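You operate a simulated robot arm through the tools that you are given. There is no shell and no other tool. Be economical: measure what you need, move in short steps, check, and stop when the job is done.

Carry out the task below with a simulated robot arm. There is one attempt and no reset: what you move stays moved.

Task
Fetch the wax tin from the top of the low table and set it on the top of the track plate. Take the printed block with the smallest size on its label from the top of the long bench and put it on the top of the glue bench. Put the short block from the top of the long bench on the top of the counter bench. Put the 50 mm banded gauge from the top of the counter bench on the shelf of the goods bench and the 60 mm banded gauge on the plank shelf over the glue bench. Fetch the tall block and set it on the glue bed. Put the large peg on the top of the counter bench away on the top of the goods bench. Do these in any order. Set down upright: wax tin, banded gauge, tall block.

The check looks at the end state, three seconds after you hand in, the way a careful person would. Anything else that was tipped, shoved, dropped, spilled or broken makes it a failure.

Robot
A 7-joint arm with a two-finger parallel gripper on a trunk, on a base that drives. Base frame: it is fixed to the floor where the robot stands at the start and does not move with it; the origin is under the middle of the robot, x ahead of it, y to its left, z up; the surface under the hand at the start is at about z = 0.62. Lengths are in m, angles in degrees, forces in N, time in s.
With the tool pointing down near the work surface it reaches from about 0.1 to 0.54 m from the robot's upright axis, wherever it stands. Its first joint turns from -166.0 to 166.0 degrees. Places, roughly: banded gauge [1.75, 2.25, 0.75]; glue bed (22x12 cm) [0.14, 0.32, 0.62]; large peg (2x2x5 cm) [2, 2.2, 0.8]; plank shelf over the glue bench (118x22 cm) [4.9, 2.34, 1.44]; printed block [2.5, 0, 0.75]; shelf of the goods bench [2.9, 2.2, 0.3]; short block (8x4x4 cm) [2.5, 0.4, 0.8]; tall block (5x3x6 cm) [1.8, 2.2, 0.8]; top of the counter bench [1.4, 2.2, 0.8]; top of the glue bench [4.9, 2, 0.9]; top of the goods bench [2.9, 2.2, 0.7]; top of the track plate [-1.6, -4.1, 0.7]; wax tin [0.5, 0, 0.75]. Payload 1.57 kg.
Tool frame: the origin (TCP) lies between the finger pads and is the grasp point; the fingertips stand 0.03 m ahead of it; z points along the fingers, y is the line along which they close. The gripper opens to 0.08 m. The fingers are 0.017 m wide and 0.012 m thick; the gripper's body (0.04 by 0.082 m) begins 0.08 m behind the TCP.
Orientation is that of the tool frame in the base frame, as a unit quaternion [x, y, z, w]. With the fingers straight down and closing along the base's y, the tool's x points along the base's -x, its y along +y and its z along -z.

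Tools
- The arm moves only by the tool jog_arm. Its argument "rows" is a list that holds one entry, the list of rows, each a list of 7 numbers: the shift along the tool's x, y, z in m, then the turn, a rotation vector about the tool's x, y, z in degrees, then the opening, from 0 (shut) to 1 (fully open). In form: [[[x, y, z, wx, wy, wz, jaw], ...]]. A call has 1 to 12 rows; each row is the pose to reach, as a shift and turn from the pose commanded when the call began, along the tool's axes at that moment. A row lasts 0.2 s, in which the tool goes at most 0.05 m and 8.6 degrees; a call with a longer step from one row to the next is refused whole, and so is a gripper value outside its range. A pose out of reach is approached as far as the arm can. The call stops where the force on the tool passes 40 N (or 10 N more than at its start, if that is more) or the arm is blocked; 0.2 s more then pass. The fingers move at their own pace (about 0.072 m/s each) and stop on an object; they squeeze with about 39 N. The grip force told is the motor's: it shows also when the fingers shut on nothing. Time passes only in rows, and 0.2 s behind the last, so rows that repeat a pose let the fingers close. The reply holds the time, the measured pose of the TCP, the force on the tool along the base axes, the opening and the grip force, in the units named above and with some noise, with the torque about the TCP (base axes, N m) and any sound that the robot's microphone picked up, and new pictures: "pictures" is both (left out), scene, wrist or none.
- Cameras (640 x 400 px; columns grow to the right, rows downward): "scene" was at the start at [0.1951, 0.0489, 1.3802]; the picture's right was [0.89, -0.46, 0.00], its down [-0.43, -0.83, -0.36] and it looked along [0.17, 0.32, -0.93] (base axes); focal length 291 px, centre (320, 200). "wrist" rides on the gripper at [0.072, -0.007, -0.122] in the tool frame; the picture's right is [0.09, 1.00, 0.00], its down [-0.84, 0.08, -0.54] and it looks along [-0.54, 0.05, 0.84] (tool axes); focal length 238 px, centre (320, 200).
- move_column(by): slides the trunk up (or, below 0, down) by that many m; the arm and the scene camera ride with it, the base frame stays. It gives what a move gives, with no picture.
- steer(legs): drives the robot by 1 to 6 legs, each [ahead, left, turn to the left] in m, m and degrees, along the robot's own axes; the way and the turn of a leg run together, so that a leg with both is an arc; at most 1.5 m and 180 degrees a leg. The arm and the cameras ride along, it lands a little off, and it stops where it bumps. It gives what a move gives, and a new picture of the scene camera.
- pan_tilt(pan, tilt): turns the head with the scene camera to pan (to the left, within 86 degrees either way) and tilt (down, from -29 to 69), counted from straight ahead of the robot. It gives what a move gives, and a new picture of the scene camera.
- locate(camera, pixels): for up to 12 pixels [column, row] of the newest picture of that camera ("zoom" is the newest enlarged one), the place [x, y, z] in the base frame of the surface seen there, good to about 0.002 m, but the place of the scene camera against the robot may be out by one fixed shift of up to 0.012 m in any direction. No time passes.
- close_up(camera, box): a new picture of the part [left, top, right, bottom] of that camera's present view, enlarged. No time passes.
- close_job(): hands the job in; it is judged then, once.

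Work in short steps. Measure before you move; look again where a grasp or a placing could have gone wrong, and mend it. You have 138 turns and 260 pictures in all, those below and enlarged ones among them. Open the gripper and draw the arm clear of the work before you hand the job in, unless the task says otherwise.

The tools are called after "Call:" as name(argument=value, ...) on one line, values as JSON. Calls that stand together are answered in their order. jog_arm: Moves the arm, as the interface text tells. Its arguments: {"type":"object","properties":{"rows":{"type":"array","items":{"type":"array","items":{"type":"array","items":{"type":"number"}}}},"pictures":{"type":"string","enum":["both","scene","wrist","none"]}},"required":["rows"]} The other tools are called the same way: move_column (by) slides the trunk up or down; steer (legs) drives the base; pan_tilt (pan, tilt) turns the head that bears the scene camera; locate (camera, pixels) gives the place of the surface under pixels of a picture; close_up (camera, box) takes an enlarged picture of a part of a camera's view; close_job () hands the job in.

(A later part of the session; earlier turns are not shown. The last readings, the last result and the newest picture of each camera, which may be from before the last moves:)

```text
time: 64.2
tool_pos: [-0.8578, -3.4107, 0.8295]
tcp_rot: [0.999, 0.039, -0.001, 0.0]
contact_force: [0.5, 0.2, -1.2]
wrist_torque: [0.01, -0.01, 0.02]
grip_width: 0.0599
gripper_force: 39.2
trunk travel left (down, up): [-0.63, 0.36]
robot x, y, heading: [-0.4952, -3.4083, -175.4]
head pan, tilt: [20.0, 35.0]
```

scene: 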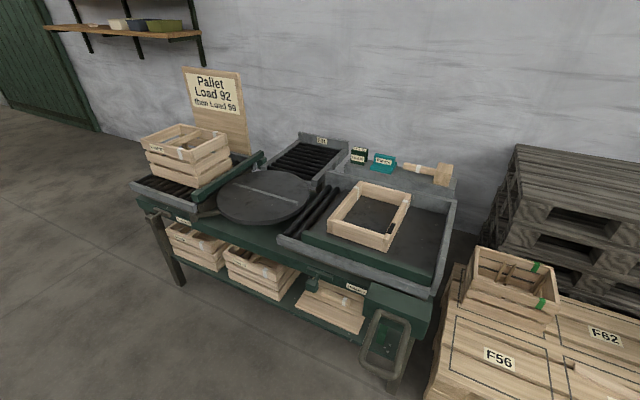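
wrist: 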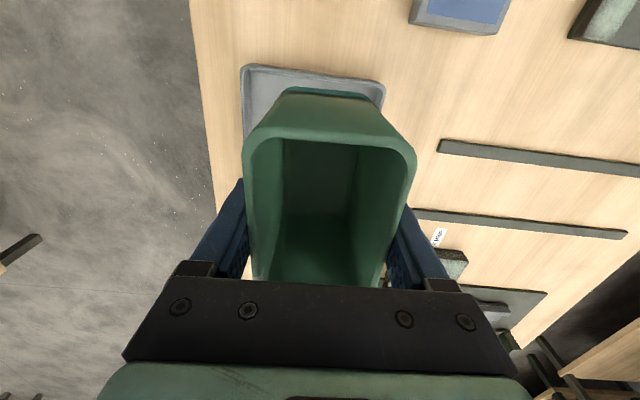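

I zoom in and measure the parts of this bench for the "track plate" at about (−1.6,−4.1,0.7).

Call:
close_up(camera="scene", box=[120, 120, 470, 340])

Call:
locate(camera="scene", pixels=[[262, 195], [180, 190], [310, 160], [225, 200], [308, 180], [370, 215], [425, 240], [400, 180], [320, 218], [300, 245], [375, 160], [160, 205]])

```text
1.82 times, centred on (295, 230) of scene
```

zoom: 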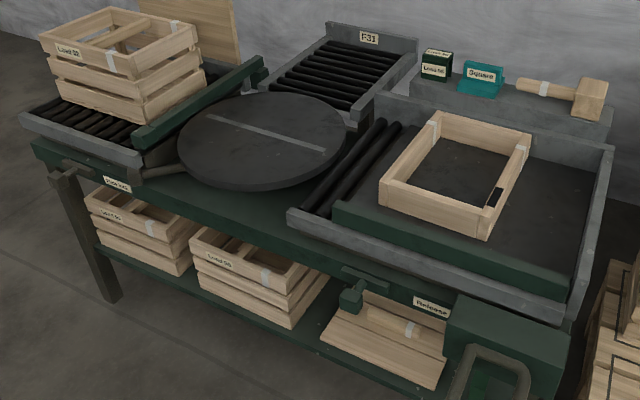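

```text
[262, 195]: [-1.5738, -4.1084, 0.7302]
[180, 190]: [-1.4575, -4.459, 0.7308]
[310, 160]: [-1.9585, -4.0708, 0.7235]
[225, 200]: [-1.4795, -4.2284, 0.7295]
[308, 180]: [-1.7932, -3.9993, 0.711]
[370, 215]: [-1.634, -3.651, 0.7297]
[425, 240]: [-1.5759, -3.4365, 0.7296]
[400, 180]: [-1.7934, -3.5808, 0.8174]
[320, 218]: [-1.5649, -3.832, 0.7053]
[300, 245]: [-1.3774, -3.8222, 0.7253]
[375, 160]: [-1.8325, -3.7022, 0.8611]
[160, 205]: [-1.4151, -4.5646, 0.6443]
```

The round disc with a groove, top centre (−1.574,−4.108,0.73), matches the track plate. I raise the column a little and drive to stand at about (−1.06,−4.1).

Call:
move_column(by=0.08)

Call:
steer(legs=[[0, 0.69, 0], [0, 0, -4.6], [0.5, 0, 0]])

Call:
pan_tilt(pan=0, tilt=55)

```text
time: 65.4
tool_pos: [-0.8578, -3.4125, 0.9105]
tcp_rot: [0.999, 0.039, -0.001, 0.0]
contact_force: [0.9, 0.4, -2.6]
wrist_torque: [0.0, -0.03, 0.01]
grip_width: 0.0596
gripper_force: 39.4
trunk travel left (down, up): [-0.71, 0.28]
robot x, y, heading: [-0.4955, -3.4079, -175.4]
head pan, tilt: [20.0, 35.0]
```

```text
time: 72.2
tool_pos: [-1.2949, -4.0913, 0.9094]
tcp_rot: [1.0, 0.005, 0.0, 0.0]
contact_force: [-0.7, 0.8, -2.4]
wrist_torque: [-0.01, 0.01, -0.01]
grip_width: 0.0596
gripper_force: 38.9
trunk travel left (down, up): [-0.71, 0.28]
robot x, y, heading: [-0.9297, -4.1143, -179.3]
head pan, tilt: [20.0, 35.0]
```

scene: 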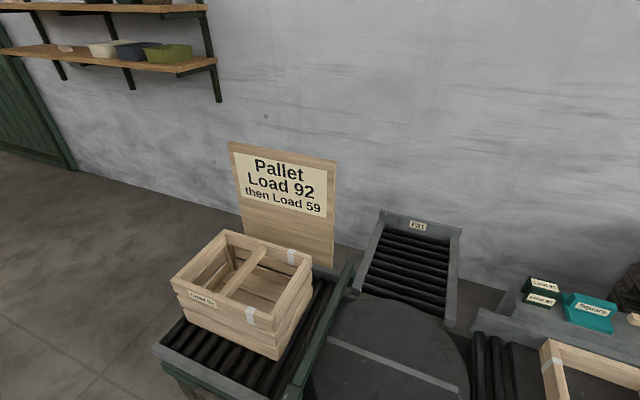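

```text
time: 73.0
tool_pos: [-1.2941, -4.0923, 0.9093]
tcp_rot: [1.0, 0.005, 0.0, 0.0]
contact_force: [0.3, -0.1, -1.7]
wrist_torque: [-0.03, -0.03, 0.0]
grip_width: 0.0597
gripper_force: 38.6
trunk travel left (down, up): [-0.71, 0.28]
robot x, y, heading: [-0.9301, -4.1172, -179.2]
head pan, tilt: [0.0, 55.0]
```

scene: 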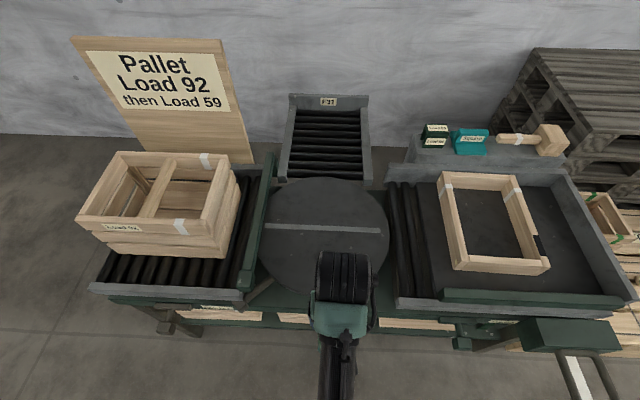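

I measure the disc: near area and groove.

Call:
locate(camera="scene", pixels=[[258, 235], [388, 235], [322, 180], [320, 230], [320, 225], [320, 240], [290, 260], [365, 260], [290, 280], [370, 205]])

Call:
close_up(camera="scene", box=[230, 160, 410, 320])

```text
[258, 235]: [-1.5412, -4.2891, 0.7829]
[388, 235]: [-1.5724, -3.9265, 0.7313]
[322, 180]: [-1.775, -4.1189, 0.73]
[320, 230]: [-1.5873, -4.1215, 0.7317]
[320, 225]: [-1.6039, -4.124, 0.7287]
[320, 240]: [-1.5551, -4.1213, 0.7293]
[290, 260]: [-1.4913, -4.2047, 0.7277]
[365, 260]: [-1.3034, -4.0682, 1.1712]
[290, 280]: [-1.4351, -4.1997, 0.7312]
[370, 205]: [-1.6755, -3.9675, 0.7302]
```

```text
2.50 times, centred on (320, 240) of scene
```

zoom: 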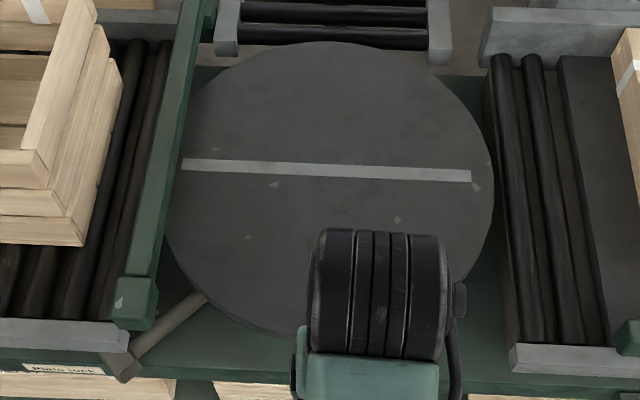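

Disc centre ≈(−1.585,−4.115), radius 0.19. I go ahead 0.14 so that it comes within reach.

Call:
steer(legs=[[0.14, 0, 0]])

```text
time: 74.4
tool_pos: [-1.4345, -4.0951, 0.9094]
tcp_rot: [1.0, 0.007, 0.0, 0.0]
contact_force: [-0.2, -0.4, -1.4]
wrist_torque: [-0.04, 0.02, 0.04]
grip_width: 0.0598
gripper_force: 39.4
trunk travel left (down, up): [-0.71, 0.28]
robot x, y, heading: [-1.0708, -4.1168, -179.3]
head pan, tilt: [0.0, 55.0]
```

scene: 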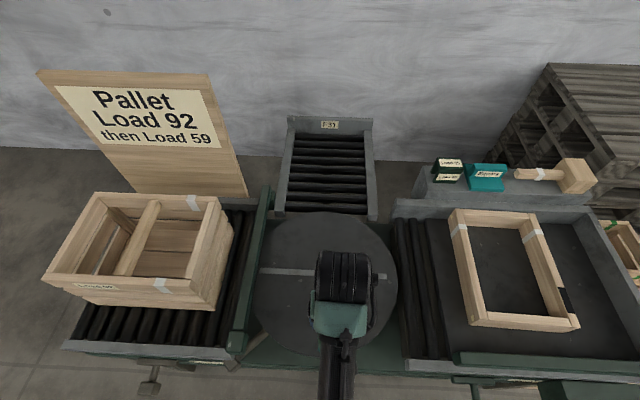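

I move over (−1.55,−4.11) and lower towards the disc, stopping just above it.

Call:
jog_arm(rows=[[[-0.04, 0.005, 0, 0, 0, 0, 0], [-0.08, 0.01, 0, 0, 0, 0, 0], [-0.116, 0.015, 0, 0, 0, 0, 0], [-0.116, 0.015, 0.04, 0, 0, 0, 0], [-0.116, 0.015, 0.08, 0, 0, 0, 0], [-0.116, 0.015, 0.12, 0, 0, 0, 0], [-0.116, 0.015, 0.138, 0, 0, 0, 0], [-0.116, 0.015, 0.138, 0, 0, 0, 0]]])

```text
time: 76.2
tool_pos: [-1.5516, -4.1145, 0.7701]
tcp_rot: [1.0, 0.007, 0.0, 0.0]
contact_force: [0.4, 0.7, -1.2]
wrist_torque: [-0.01, 0.03, 0.04]
grip_width: 0.0595
gripper_force: 38.0
trunk travel left (down, up): [-0.71, 0.28]
robot x, y, heading: [-1.0717, -4.1132, -179.0]
head pan, tilt: [0.0, 55.0]
```

scene: 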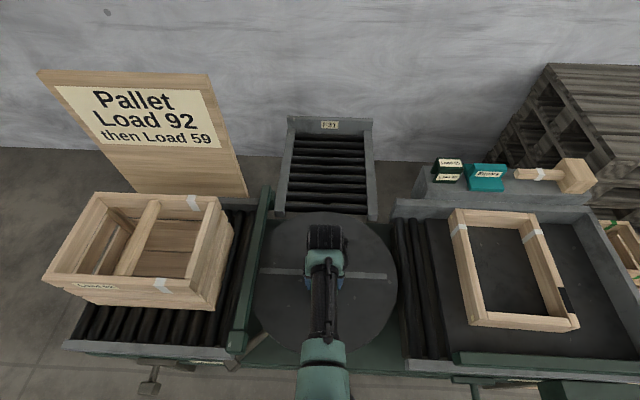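
wrist: 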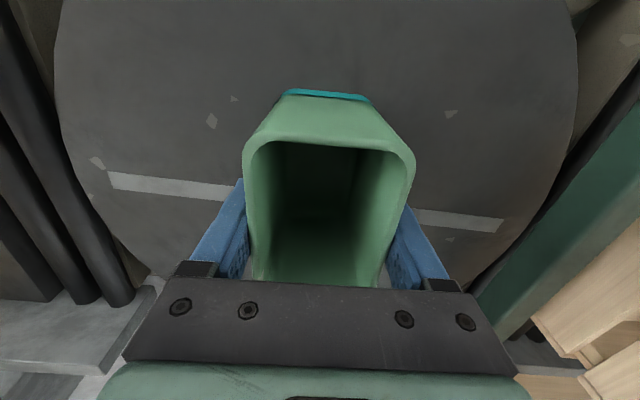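

The cup is over the middle of the disc. I creep down watching the force.

Call:
jog_arm(rows=[[[0, 0, 0.003, 0, 0, 0, 0], [0, 0, 0.006, 0, 0, 0, 0], [0, 0, 0.008, 0, 0, 0, 0], [0, 0, 0.008, 0, 0, 0, 0]]], pictures="none")

```text
time: 77.2
tool_pos: [-1.5501, -4.1109, 0.7636]
tcp_rot: [1.0, 0.007, 0.0, -0.001]
contact_force: [-0.4, 0.0, -1.0]
wrist_torque: [-0.04, -0.02, 0.0]
grip_width: 0.0598
gripper_force: 38.8
trunk travel left (down, up): [-0.71, 0.28]
robot x, y, heading: [-1.0732, -4.1138, -179.3]
head pan, tilt: [0.0, 55.0]
```

Call:
jog_arm(rows=[[[0, 0, 0.002, 0, 0, 0, 0], [0, 0, 0.004, 0, 0, 0, 0], [0, 0, 0.004, 0, 0, 0, 0]]], pictures="none")

```text
time: 78.0
tool_pos: [-1.5501, -4.1121, 0.7621]
tcp_rot: [1.0, 0.007, -0.002, 0.0]
contact_force: [2.9, 0.7, 15.5]
wrist_torque: [-0.09, -1.0, -0.01]
grip_width: 0.0597
gripper_force: 39.0
trunk travel left (down, up): [-0.71, 0.28]
robot x, y, heading: [-1.0678, -4.1174, -179.3]
head pan, tilt: [0.0, 55.0]
```

Contact (15 N). Back off a millimetre, open, and rise straight up.

Call:
jog_arm(rows=[[[0, 0, -0.001, 0, 0, 0, 0], [0, 0, -0.001, 0, 0, 0, 0.5], [0, 0, -0.001, 0, 0, 0, 1], [0, 0, -0.001, 0, 0, 0, 1], [0, 0, -0.001, 0, 0, 0, 1], [0, 0, -0.03, 0, 0, 0, 1], [0, 0, -0.07, 0, 0, 0, 1], [0, 0, -0.11, 0, 0, 0, 1], [0, 0, -0.15, 0, 0, 0, 1], [0.04, 0, -0.15, 0, 0, 0, 1], [0.08, 0, -0.15, 0, 0, 0, 1], [0.12, 0, -0.15, 0, 0, 0, 1]]])

```text
time: 80.6
tool_pos: [-1.4274, -4.1085, 0.9113]
tcp_rot: [1.0, 0.007, -0.003, 0.001]
contact_force: [-0.7, -0.1, 0.5]
wrist_torque: [0.02, -0.03, 0.0]
grip_width: 0.0804
gripper_force: 0.1
trunk travel left (down, up): [-0.71, 0.28]
robot x, y, heading: [-1.0708, -4.1141, -179.3]
head pan, tilt: [0.0, 55.0]
```

scene: 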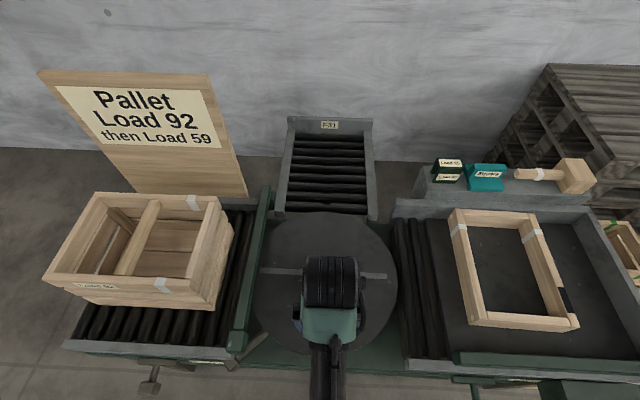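
wrist: 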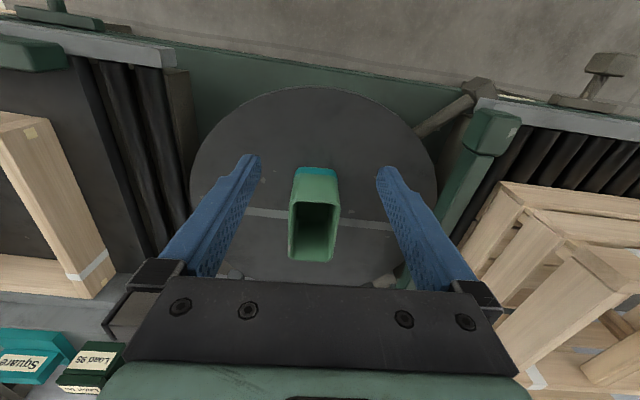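

The tin stands upright on the disc. I back out, turn to face north, and drive up the lane.

Call:
steer(legs=[[-0.45, 0, 0], [0, 0, -90.7], [1.5, 0, 0], [1.5, 0, 0]])

```text
time: 101.2
tool_pos: [-0.7323, -0.7212, 0.9106]
tcp_rot: [0.716, -0.698, -0.002, -0.002]
contact_force: [0.5, -0.1, 0.1]
wrist_torque: [0.02, -0.02, -0.01]
grip_width: 0.0799
gripper_force: 0.1
trunk travel left (down, up): [-0.71, 0.28]
robot x, y, heading: [-0.7367, -1.0806, 91.6]
head pan, tilt: [0.0, 55.0]
```

scene: 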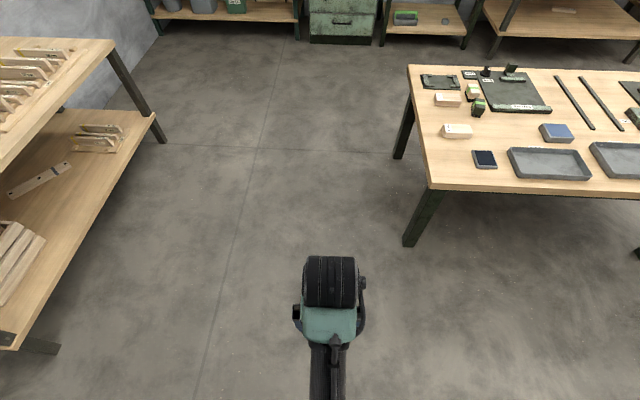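

Position (−0.74,−1.08). I go ahead slightly, straighten and slide east along the lane south of the low table.

Call:
steer(legs=[[0.2, 0, -1.6], [0, -1.5, 0], [0, -0.85, 0]])

Call:
pan_tilt(pan=0, tilt=30)

Call:
pan_tilt(pan=-40, tilt=35)

```text
time: 114.0
tool_pos: [1.6341, -0.5055, 0.9102]
tcp_rot: [-0.706, 0.708, 0.002, 0.001]
contact_force: [-0.2, -0.4, -0.6]
wrist_torque: [-0.02, 0.02, 0.01]
grip_width: 0.0801
gripper_force: 0.1
trunk travel left (down, up): [-0.71, 0.28]
robot x, y, heading: [1.6216, -0.8664, 89.8]
head pan, tilt: [0.0, 55.0]
```

scene: 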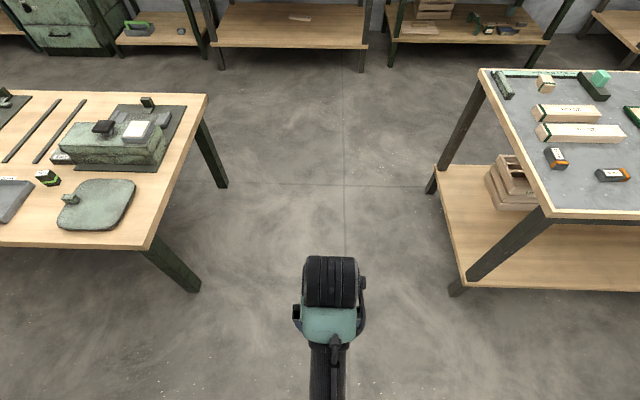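

```text
time: 114.9
tool_pos: [1.6336, -0.506, 0.9111]
tcp_rot: [-0.706, 0.708, 0.003, 0.002]
contact_force: [-0.5, -0.4, 0.5]
wrist_torque: [-0.02, -0.01, 0.0]
grip_width: 0.0797
gripper_force: 0.0
trunk travel left (down, up): [-0.71, 0.28]
robot x, y, heading: [1.6217, -0.8686, 89.6]
head pan, tilt: [0.0, 30.0]
```

scene: 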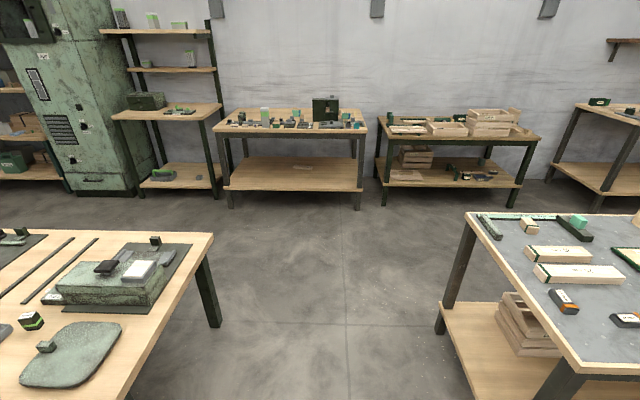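

```text
time: 116.0
tool_pos: [1.6345, -0.5058, 0.9108]
tcp_rot: [-0.705, 0.709, 0.001, 0.002]
contact_force: [0.1, 0.5, -1.1]
wrist_torque: [0.01, 0.02, 0.01]
grip_width: 0.0799
gripper_force: 0.1
trunk travel left (down, up): [-0.71, 0.28]
robot x, y, heading: [1.6229, -0.8641, 89.7]
head pan, tilt: [-40.0, 35.0]
```

scene: 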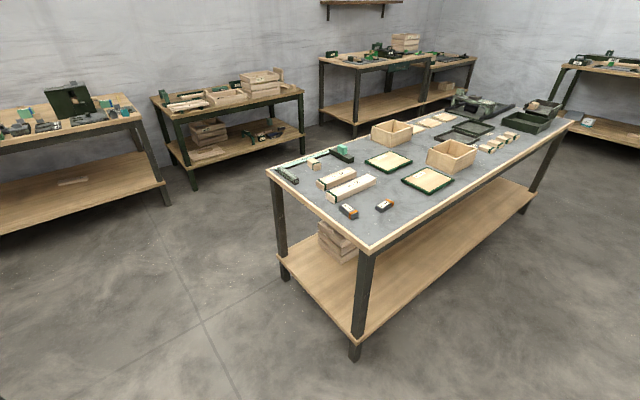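

The long bench is close by. I zoom in on its near end to read labels.

Call:
close_up(camera="scene", box=[260, 130, 460, 250])

Call:
close_up(camera="scene", box=[400, 80, 580, 180])

```text
3.20 times, centred on (360, 190) of scene
```

zoom: 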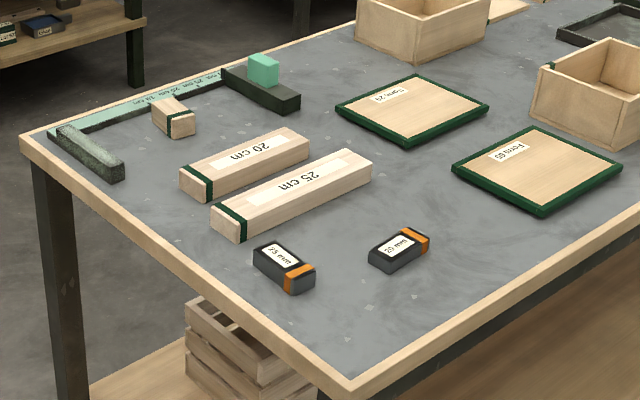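

```text
3.56 times, centred on (490, 130) of scene
```

zoom: 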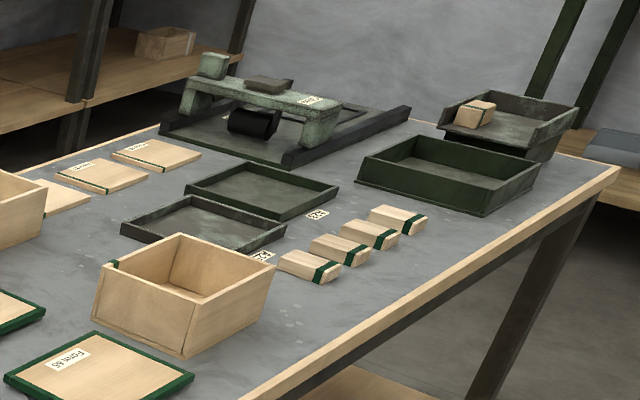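

I measure the positions on the long bench's near end.

Call:
locate(camera="scene", pixels=[[371, 249], [269, 171], [349, 211], [385, 205], [314, 165], [335, 180], [350, 188], [290, 176], [342, 157]])

```text
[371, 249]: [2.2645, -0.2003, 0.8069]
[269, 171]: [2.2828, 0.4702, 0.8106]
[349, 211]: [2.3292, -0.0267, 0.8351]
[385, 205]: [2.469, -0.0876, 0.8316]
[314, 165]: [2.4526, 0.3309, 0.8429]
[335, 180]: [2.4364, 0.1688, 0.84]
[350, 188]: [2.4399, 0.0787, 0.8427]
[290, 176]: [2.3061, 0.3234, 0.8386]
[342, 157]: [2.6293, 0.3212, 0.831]
```

Bench top z≈0.80; the small wood block at (2.45,0.33) is likely the short block. I raise the column and drive to the bench's west end, facing east.

Call:
move_column(by=0.1)

Call:
steer(legs=[[1.15, 0, 0], [0, 0, -89.7], [0.33, 0, 0]])

Call:
pan_tilt(pan=5, tilt=55)

```text
time: 117.3
tool_pos: [1.6333, -0.5043, 1.0101]
tcp_rot: [-0.706, 0.708, 0.002, 0.001]
contact_force: [-0.1, 0.6, -0.1]
wrist_torque: [-0.03, -0.01, -0.01]
grip_width: 0.0798
gripper_force: 0.1
trunk travel left (down, up): [-0.81, 0.18]
robot x, y, heading: [1.6217, -0.866, 89.8]
head pan, tilt: [-40.0, 35.0]
```

```text
time: 128.8
tool_pos: [2.2941, 0.3187, 1.0108]
tcp_rot: [-0.027, 1.0, 0.0, 0.002]
contact_force: [-0.1, 0.1, 0.1]
wrist_torque: [-0.03, 0.03, 0.0]
grip_width: 0.0802
gripper_force: 0.1
trunk travel left (down, up): [-0.81, 0.18]
robot x, y, heading: [1.9365, 0.3135, 3.1]
head pan, tilt: [-40.0, 35.0]
```

scene: 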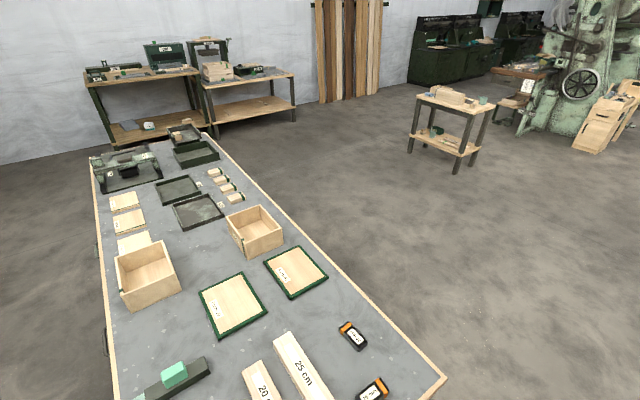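

```text
time: 129.9
tool_pos: [2.294, 0.3195, 1.0105]
tcp_rot: [-0.026, 1.0, 0.0, 0.003]
contact_force: [-0.7, 0.2, -0.3]
wrist_torque: [-0.04, 0.03, 0.02]
grip_width: 0.0798
gripper_force: 0.0
trunk travel left (down, up): [-0.81, 0.18]
robot x, y, heading: [1.9371, 0.3141, 3.4]
head pan, tilt: [5.0, 55.0]
```

scene: 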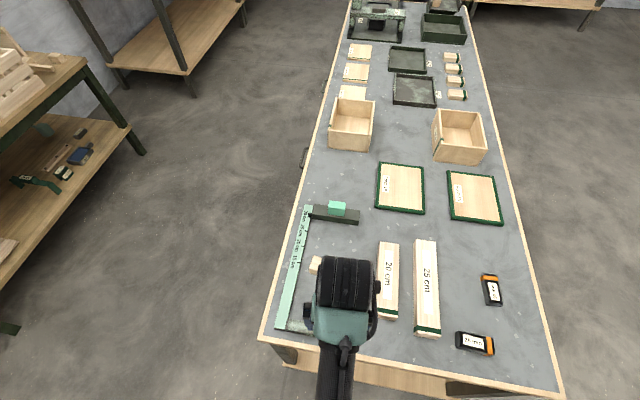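

I zoom to read the black printed blocks and see the short block; also take the wrist picture via zoom.

Call:
close_up(camera="scene", box=[440, 260, 540, 360])

Call:
close_up(camera="scene", box=[260, 190, 450, 345])

Call:
close_up(camera="wrist", box=[0, 0, 640, 400])

```text
4.00 times, centred on (490, 310) of scene
```

zoom: 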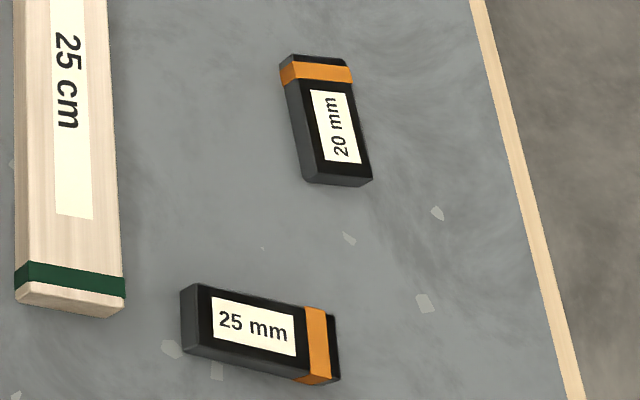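

```text
2.58 times, centred on (355, 268) of scene
```

zoom: 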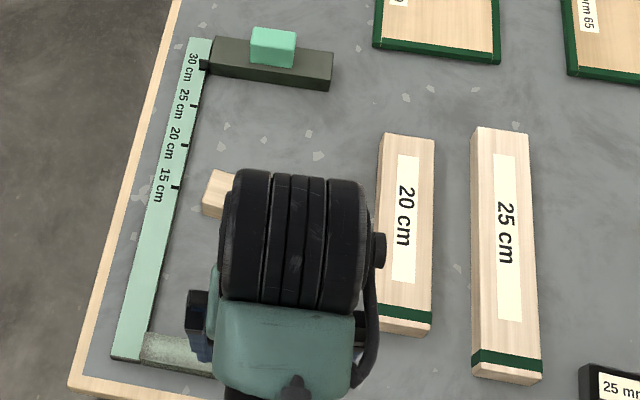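

```text
1.00 times, centred on (320, 200) of wrist (not enlarged: the box is as wide or as high as the picture)
```

zoom: 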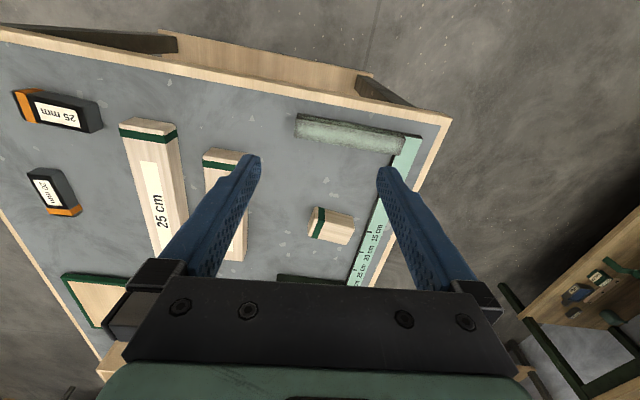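

Labels: 20 cm, 25 cm, 20 mm, 25 mm — smallest is the 20 mm block. I measure the short block at wrist (330,225) first.

Call:
locate(camera="wrist", pixels=[[314, 208], [355, 214], [308, 230], [347, 238], [330, 225], [346, 243], [290, 230], [380, 200], [200, 160], [340, 135]])

Call:
close_up(camera="wrist", box=[260, 170, 400, 270])

```text
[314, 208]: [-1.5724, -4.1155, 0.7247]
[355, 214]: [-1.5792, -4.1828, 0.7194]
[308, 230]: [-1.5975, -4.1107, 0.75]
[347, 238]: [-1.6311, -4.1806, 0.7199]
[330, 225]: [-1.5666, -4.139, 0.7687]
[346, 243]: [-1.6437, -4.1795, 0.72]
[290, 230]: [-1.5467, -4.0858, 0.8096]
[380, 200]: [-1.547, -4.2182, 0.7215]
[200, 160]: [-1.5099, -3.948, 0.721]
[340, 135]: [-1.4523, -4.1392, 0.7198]
```

```text
4.00 times, centred on (330, 220) of wrist
```

zoom: 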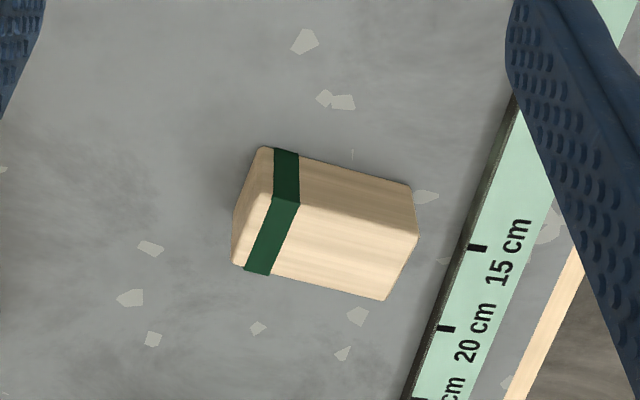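

The locate used the older wrist picture; I use the zoom picture now.

Call:
locate(camera="zoom", pixels=[[270, 193], [415, 235], [235, 262], [385, 298], [330, 240], [272, 152], [410, 190], [100, 250], [470, 180], [400, 375]])

```text
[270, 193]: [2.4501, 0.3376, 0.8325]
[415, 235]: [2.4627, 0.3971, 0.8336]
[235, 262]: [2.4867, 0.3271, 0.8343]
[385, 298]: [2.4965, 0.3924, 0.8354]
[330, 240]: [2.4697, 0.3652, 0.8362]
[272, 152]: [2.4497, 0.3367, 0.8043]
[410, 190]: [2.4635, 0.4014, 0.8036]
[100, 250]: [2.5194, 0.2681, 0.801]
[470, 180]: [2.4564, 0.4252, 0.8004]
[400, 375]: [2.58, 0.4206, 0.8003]
```

Short block centre (2.473,0.364), top z 0.835, long axis about 80° from x. I come 5 cm closer with the base, since the reach is borderline.

Call:
steer(legs=[[0.06, 0, 0]])

```text
time: 130.8
tool_pos: [2.3555, 0.323, 1.0107]
tcp_rot: [-0.026, 1.0, 0.0, 0.002]
contact_force: [0.2, 0.0, 0.4]
wrist_torque: [0.02, 0.04, 0.0]
grip_width: 0.0799
gripper_force: 0.0
trunk travel left (down, up): [-0.81, 0.18]
robot x, y, heading: [1.9943, 0.3153, 2.9]
head pan, tilt: [5.0, 55.0]
```

scene: 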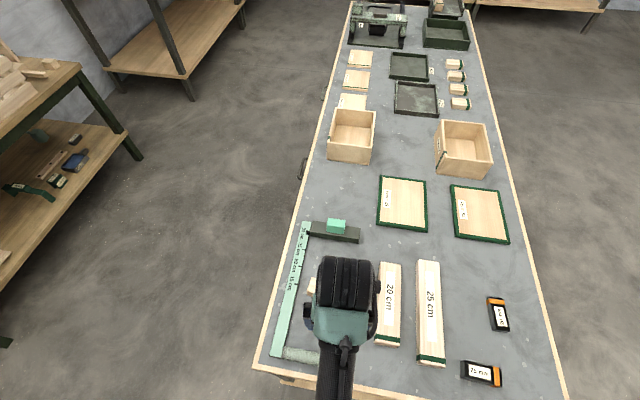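

I move over the block while turning the gripper 77° so that it closes across the narrow width.

Call:
jog_arm(rows=[[[-0.03, 0.009, 0, 0, 0, -8.5, 1], [-0.06, 0.018, 0, 0, 0, -17, 1], [-0.09, 0.027, 0, 0, 0, -25.5, 1], [-0.1195, 0.035, 0, 0, 0, -34, 1], [-0.1195, 0.035, 0, 0, 0, -42.5, 1], [-0.1195, 0.035, 0, 0, 0, -51, 1], [-0.1195, 0.035, 0, 0, 0, -59.5, 1], [-0.1195, 0.035, 0, 0, 0, -68, 1], [-0.1195, 0.035, 0, 0, 0, -76, 1], [-0.1195, 0.035, 0, 0, 0, -76, 1]]], pictures="wrist")

```text
time: 133.0
tool_pos: [2.4719, 0.3649, 1.011]
tcp_rot: [-0.637, 0.771, -0.002, 0.001]
contact_force: [-0.5, 0.5, -0.2]
wrist_torque: [-0.01, 0.01, -0.03]
grip_width: 0.08
gripper_force: 0.1
trunk travel left (down, up): [-0.81, 0.18]
robot x, y, heading: [1.9955, 0.3193, 3.3]
head pan, tilt: [5.0, 55.0]
```

wrist: 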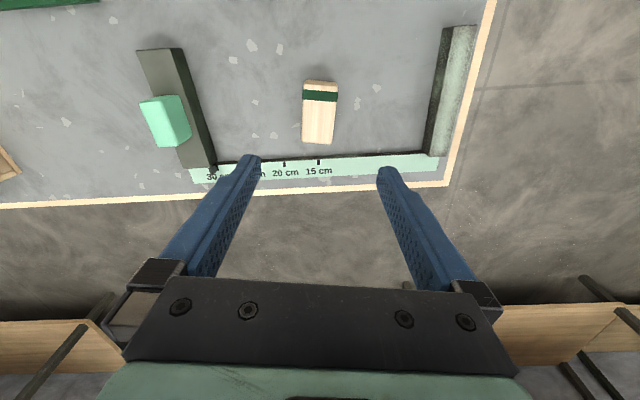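

Well aligned. I lower to z≈0.836 (tips 6 mm above the bench) and close.

Call:
jog_arm(rows=[[[0, 0, 0.05, 0, 0, 0, 1], [0, 0, 0.1, 0, 0, 0, 1], [0, 0, 0.14, 0, 0, 0, 1], [0, 0, 0.165, 0, 0, 0, 1], [0, 0, 0.175, 0, 0, 0, 1], [0, 0, 0.175, 0, 0, 0, 1], [0, 0, 0.175, 0, 0, 0, 0], [0, 0, 0.175, 0, 0, 0, 0], [0, 0, 0.175, 0, 0, 0, 0], [0, 0, 0.175, 0, 0, 0, 0]]], pictures="wrist")

```text
time: 135.2
tool_pos: [2.4714, 0.3646, 0.8371]
tcp_rot: [-0.636, 0.772, -0.002, 0.001]
contact_force: [0.1, -0.3, -0.2]
wrist_torque: [0.05, 0.0, -0.01]
grip_width: 0.0392
gripper_force: 38.6
trunk travel left (down, up): [-0.81, 0.18]
robot x, y, heading: [1.9896, 0.3197, 3.0]
head pan, tilt: [5.0, 55.0]
```

wrist: 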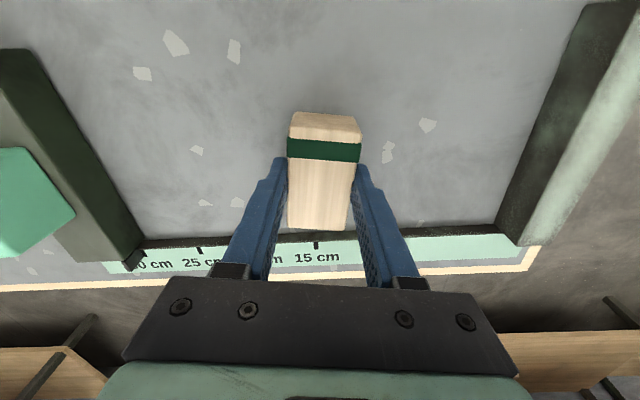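

Gripped at 0.039. I lift it and bring it back toward the body.

Call:
jog_arm(rows=[[[0, 0, -0.03, 0, 0, 0, 0], [0, 0, -0.07, 0, 0, 0, 0], [0, 0, -0.11, 0, 0, 0, 0], [0, 0, -0.15, 0, 0, 0, 0], [0, 0, -0.175, 0, 0, 0, 0], [0.005, -0.04, -0.175, 0, 0, 0, 0], [0.01, -0.08, -0.175, 0, 0, 0, 0], [0.015, -0.12, -0.175, 0, 0, 0, 0]]], pictures="wrist")

```text
time: 137.0
tool_pos: [2.5877, 0.3272, 1.012]
tcp_rot: [-0.636, 0.771, -0.001, 0.002]
contact_force: [-0.3, 1.6, -0.4]
wrist_torque: [0.01, 0.01, 0.03]
grip_width: 0.0389
gripper_force: 38.8
trunk travel left (down, up): [-0.81, 0.18]
robot x, y, heading: [1.9928, 0.3181, 2.7]
head pan, tilt: [5.0, 55.0]
```

wrist: 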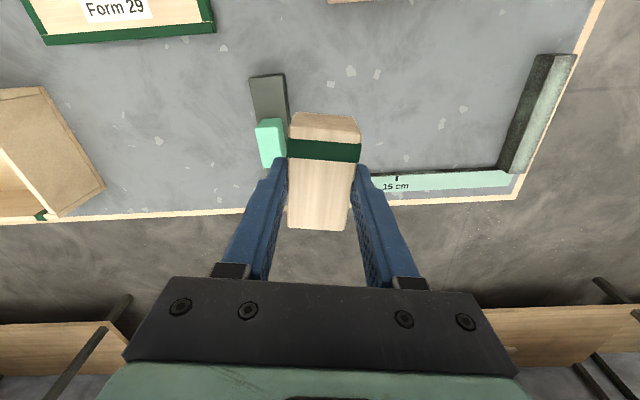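

I moved outward by mistake (tool y points to −x). I pull it back in.

Call:
jog_arm(rows=[[[0, 0.045, 0, 0, 0, 0, 0], [0, 0.09, 0, 0, 0, 0, 0], [0, 0.135, 0, 0, 0, 0, 0], [0, 0.18, 0, 0, 0, 0, 0], [0, 0.22, 0, 0, 0, 0, 0], [0, 0.22, 0, 0, 0, 0, 0]]], pictures="none")

Call:
pan_tilt(pan=86, tilt=35)

```text
time: 138.4
tool_pos: [2.3691, 0.3721, 1.0121]
tcp_rot: [-0.637, 0.771, -0.001, 0.001]
contact_force: [0.3, 0.7, -0.9]
wrist_torque: [0.02, 0.03, 0.01]
grip_width: 0.0388
gripper_force: 39.3
trunk travel left (down, up): [-0.81, 0.18]
robot x, y, heading: [1.9952, 0.3187, 3.3]
head pan, tilt: [5.0, 55.0]
```

```text
time: 140.0
tool_pos: [2.3704, 0.371, 1.011]
tcp_rot: [-0.636, 0.772, -0.002, 0.002]
contact_force: [-0.1, -0.3, -1.6]
wrist_torque: [-0.02, 0.0, 0.01]
grip_width: 0.039
gripper_force: 39.3
trunk travel left (down, up): [-0.81, 0.18]
robot x, y, heading: [1.9984, 0.3143, 3.1]
head pan, tilt: [85.9, 35.0]
```

scene: 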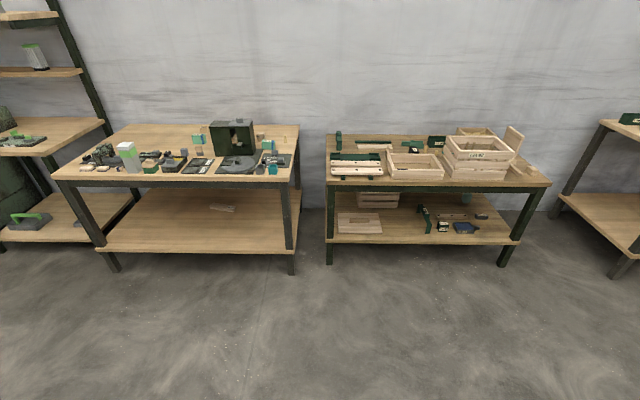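

The counter bench is left, the goods bench right. I measure edges and zoom on the counter.

Call:
locate(camera="scene", pixels=[[58, 178], [295, 178], [130, 126], [328, 182], [545, 183], [95, 245], [410, 238], [330, 225]])

Call:
close_up(camera="scene", box=[70, 110, 310, 190])

Call:
close_up(camera="scene", box=[310, 120, 560, 270])

```text
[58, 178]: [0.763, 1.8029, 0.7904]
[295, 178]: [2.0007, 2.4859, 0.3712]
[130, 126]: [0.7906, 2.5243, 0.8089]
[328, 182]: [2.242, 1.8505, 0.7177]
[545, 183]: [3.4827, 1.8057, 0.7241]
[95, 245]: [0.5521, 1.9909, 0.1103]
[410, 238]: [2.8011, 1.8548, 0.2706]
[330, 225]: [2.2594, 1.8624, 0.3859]
```

```text
2.67 times, centred on (190, 150) of scene
```

zoom: 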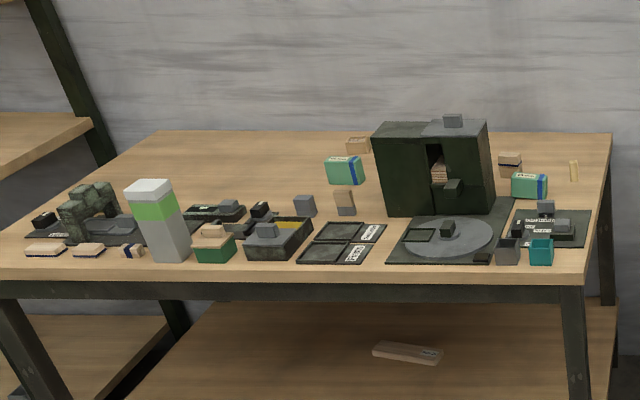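

```text
2.56 times, centred on (435, 195) of scene
```

zoom: 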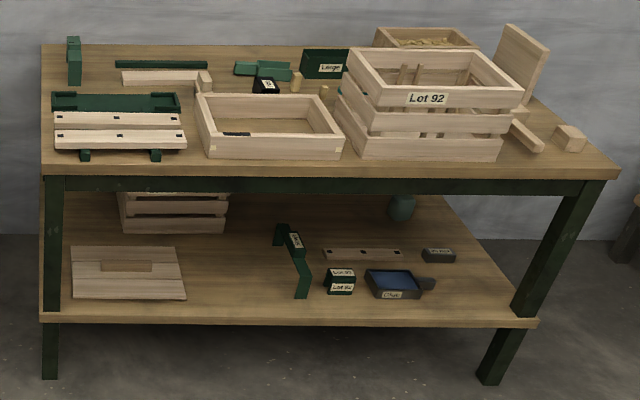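

I back off, turn to face north, and approach the counter bench, then look down at it.

Call:
steer(legs=[[-0.25, 0, 0], [0, 0, 87], [1.0, 0, 0]])

Call:
pan_tilt(pan=0, tilt=45)

```text
time: 150.1
tool_pos: [1.7119, 1.6376, 1.0118]
tcp_rot: [0.993, -0.119, 0.001, -0.003]
contact_force: [-0.2, -0.1, 0.2]
wrist_torque: [0.02, 0.01, 0.03]
grip_width: 0.0388
gripper_force: 39.0
trunk travel left (down, up): [-0.81, 0.18]
robot x, y, heading: [1.7516, 1.258, 90.5]
head pan, tilt: [85.9, 35.0]
```

scene: 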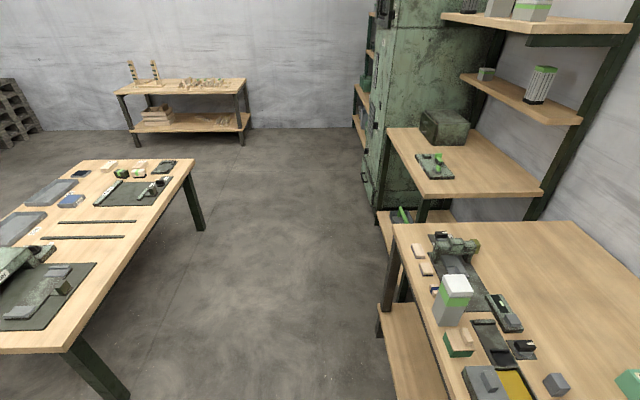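

```text
time: 151.7
tool_pos: [1.7103, 1.6376, 1.0117]
tcp_rot: [0.993, -0.12, 0.0, -0.003]
contact_force: [0.6, 0.3, -0.9]
wrist_torque: [-0.01, -0.02, -0.01]
grip_width: 0.039
gripper_force: 39.1
trunk travel left (down, up): [-0.81, 0.18]
robot x, y, heading: [1.752, 1.2602, 90.3]
head pan, tilt: [0.0, 45.0]
```

scene: 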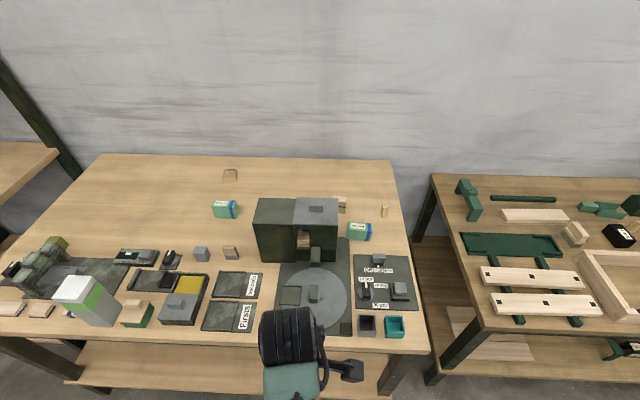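

I zoom on the middle and right of the counter bench.

Call:
close_up(camera="scene", box=[190, 160, 290, 270])

Call:
close_up(camera="scene", box=[310, 180, 430, 290])

Call:
locate(camera="scene", pixels=[[225, 209], [360, 231], [341, 203], [231, 253], [230, 175], [384, 211], [384, 217], [201, 254], [160, 215], [290, 175], [400, 348], [260, 150]])

```text
3.64 times, centred on (240, 215) of scene
```

zoom: 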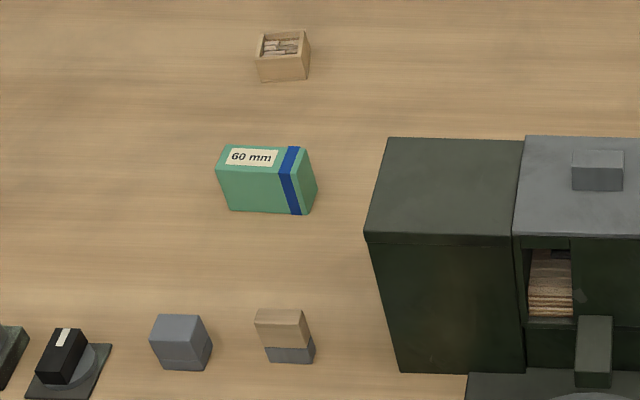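

```text
3.64 times, centred on (370, 235) of scene
```

zoom: 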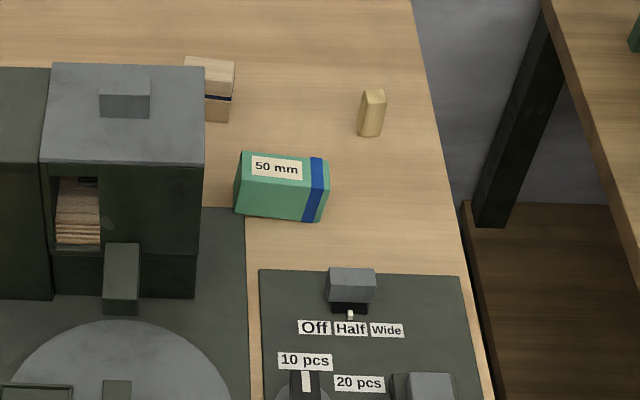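

```text
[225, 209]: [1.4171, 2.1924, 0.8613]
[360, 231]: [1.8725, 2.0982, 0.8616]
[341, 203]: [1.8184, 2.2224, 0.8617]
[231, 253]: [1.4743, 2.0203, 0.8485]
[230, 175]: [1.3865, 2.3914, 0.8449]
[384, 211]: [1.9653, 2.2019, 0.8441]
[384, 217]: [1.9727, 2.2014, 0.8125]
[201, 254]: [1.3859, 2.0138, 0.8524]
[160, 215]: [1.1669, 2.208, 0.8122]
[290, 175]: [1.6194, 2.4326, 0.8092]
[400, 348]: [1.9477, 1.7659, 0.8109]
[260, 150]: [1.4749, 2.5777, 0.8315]
```

60 mm gauge (1.42,2.19), 50 mm gauge (1.87,2.10), tall block probably (1.82,2.24), peg (1.97,2.20). For the short block there is free top near (1.28,2.14). I slide left and move closer.

Call:
steer(legs=[[0, 0.45, 0], [0.3, 0, 0]])

Call:
pan_tilt(pan=0, tilt=60)

```text
time: 156.1
tool_pos: [1.2467, 1.9372, 1.0113]
tcp_rot: [0.994, -0.11, 0.001, -0.002]
contact_force: [-0.1, -0.4, -0.5]
wrist_torque: [0.0, -0.02, 0.0]
grip_width: 0.0391
gripper_force: 38.7
trunk travel left (down, up): [-0.81, 0.18]
robot x, y, heading: [1.2924, 1.5643, 91.5]
head pan, tilt: [0.0, 45.0]
```

scene: 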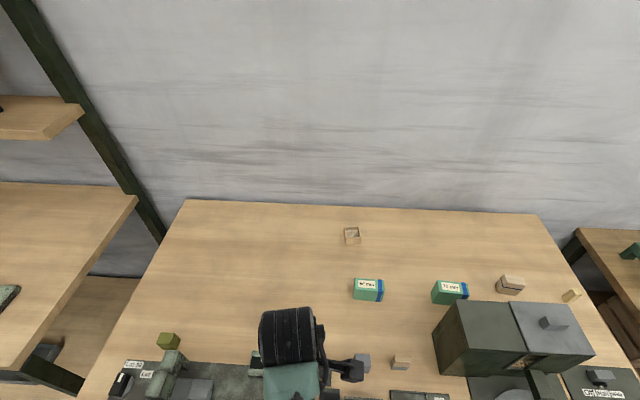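

```text
time: 156.8
tool_pos: [1.2457, 1.9381, 1.0122]
tcp_rot: [0.994, -0.109, 0.0, -0.003]
contact_force: [-0.2, -0.3, -0.7]
wrist_torque: [0.03, -0.01, -0.02]
grip_width: 0.0389
gripper_force: 39.0
trunk travel left (down, up): [-0.81, 0.18]
robot x, y, heading: [1.2902, 1.5607, 91.4]
head pan, tilt: [0.0, 60.0]
```

scene: 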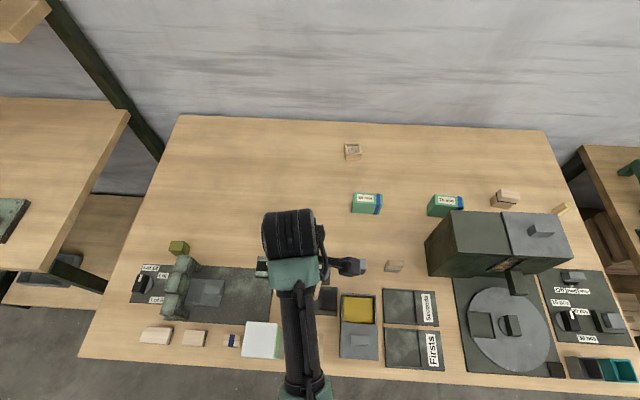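

Another green gauge shows at (447,203), left of the dark box. I zoom in to read it.

Call:
close_up(camera="scene", box=[340, 180, 580, 280])

Call:
locate(camera="scene", pixels=[[365, 200], [447, 203], [507, 198], [561, 209], [395, 266], [362, 267], [250, 190], [330, 200], [180, 247], [265, 270], [265, 260]])

```text
2.67 times, centred on (460, 230) of scene
```

zoom: 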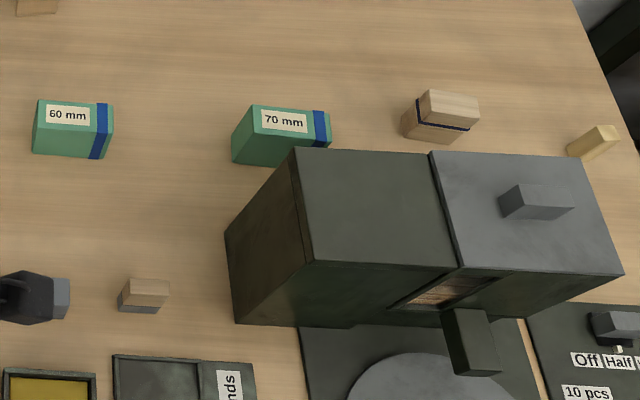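

```text
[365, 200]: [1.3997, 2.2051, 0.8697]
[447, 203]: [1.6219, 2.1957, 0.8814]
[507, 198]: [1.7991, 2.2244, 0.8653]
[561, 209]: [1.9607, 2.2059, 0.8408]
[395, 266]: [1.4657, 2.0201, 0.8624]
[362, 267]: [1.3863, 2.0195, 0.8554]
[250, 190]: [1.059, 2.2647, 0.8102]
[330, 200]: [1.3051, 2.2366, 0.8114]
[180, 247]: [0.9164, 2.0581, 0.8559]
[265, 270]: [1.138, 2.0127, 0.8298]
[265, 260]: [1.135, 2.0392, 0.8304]
```

The third gauge is 70 mm. I edge the base ahead to bring y≈2.15 within reach.

Call:
steer(legs=[[0.12, 0, 0]])

```text
time: 158.1
tool_pos: [1.2452, 2.0556, 1.0122]
tcp_rot: [0.994, -0.11, 0.0, -0.002]
contact_force: [0.0, -0.2, -0.2]
wrist_torque: [0.0, 0.01, 0.0]
grip_width: 0.0389
gripper_force: 39.6
trunk travel left (down, up): [-0.81, 0.18]
robot x, y, heading: [1.2882, 1.6804, 91.6]
head pan, tilt: [0.0, 60.0]
```

scene: 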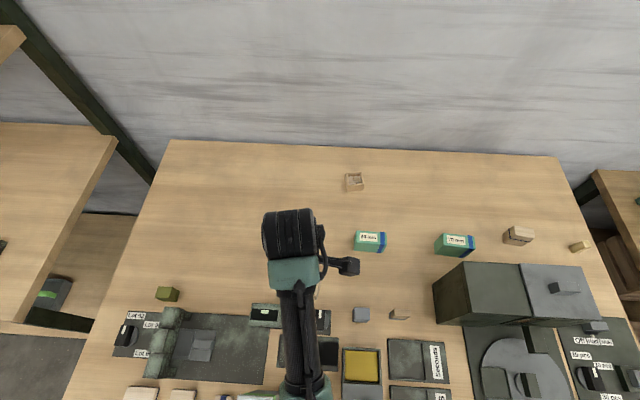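

Not blocked. I move the block over (1.24,2.16) and look with the wrist camera before lowering.

Call:
jog_arm(rows=[[[-0.011, -0.049, 0, 0, 0, 0, 0], [-0.022, -0.098, 0, 0, 0, 0, 0], [-0.022, -0.098, 0, 0, 0, 0, 0]]], pictures="wrist")

```text
refused: row 1 steps farther than a row can; nothing moved
```

Call:
jog_arm(rows=[[[-0.008, -0.04, 0, 0, 0, 0, 0], [-0.016, -0.08, 0, 0, 0, 0, 0], [-0.022, -0.098, 0, 0, 0, 0, 0], [-0.022, -0.098, 0, 0, 0, 0, 0]]], pictures="wrist")

```text
time: 159.1
tool_pos: [1.2414, 2.1574, 1.0101]
tcp_rot: [0.994, -0.11, 0.001, -0.003]
contact_force: [0.2, 0.2, -0.1]
wrist_torque: [0.02, 0.01, 0.02]
grip_width: 0.0388
gripper_force: 38.7
trunk travel left (down, up): [-0.81, 0.18]
robot x, y, heading: [1.2881, 1.6801, 91.2]
head pan, tilt: [0.0, 60.0]
```

wrist: 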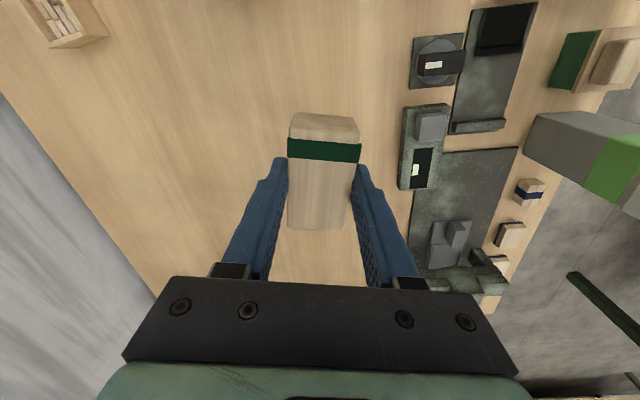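

Space below is bare wood. I lower to just above, then creep to contact.

Call:
jog_arm(rows=[[[0, 0, 0.045, 0, 0, 0, 0], [0, 0, 0.09, 0, 0, 0, 0], [0, 0, 0.13, 0, 0, 0, 0], [0, 0, 0.16, 0, 0, 0, 0], [0, 0, 0.168, 0, 0, 0, 0], [0, 0, 0.171, 0, 0, 0, 0], [0, 0, 0.171, 0, 0, 0, 0]]], pictures="none")

```text
time: 160.7
tool_pos: [1.2438, 2.1585, 0.8426]
tcp_rot: [0.994, -0.111, 0.001, -0.003]
contact_force: [0.0, 0.0, -0.5]
wrist_torque: [0.01, 0.0, 0.03]
grip_width: 0.039
gripper_force: 39.2
trunk travel left (down, up): [-0.81, 0.18]
robot x, y, heading: [1.2914, 1.6831, 91.4]
head pan, tilt: [0.0, 60.0]
```

Call:
jog_arm(rows=[[[0, 0, 0.003, 0, 0, 0, 0], [0, 0, 0.006, 0, 0, 0, 0], [0, 0, 0.006, 0, 0, 0, 0]]], pictures="none")

```text
time: 161.5
tool_pos: [1.2451, 2.1602, 0.838]
tcp_rot: [0.994, -0.111, -0.001, -0.005]
contact_force: [4.3, -3.7, 17.0]
wrist_torque: [-0.44, -0.06, 0.11]
grip_width: 0.0387
gripper_force: 39.3
trunk travel left (down, up): [-0.81, 0.18]
robot x, y, heading: [1.2876, 1.6779, 91.3]
head pan, tilt: [0.0, 60.0]
```

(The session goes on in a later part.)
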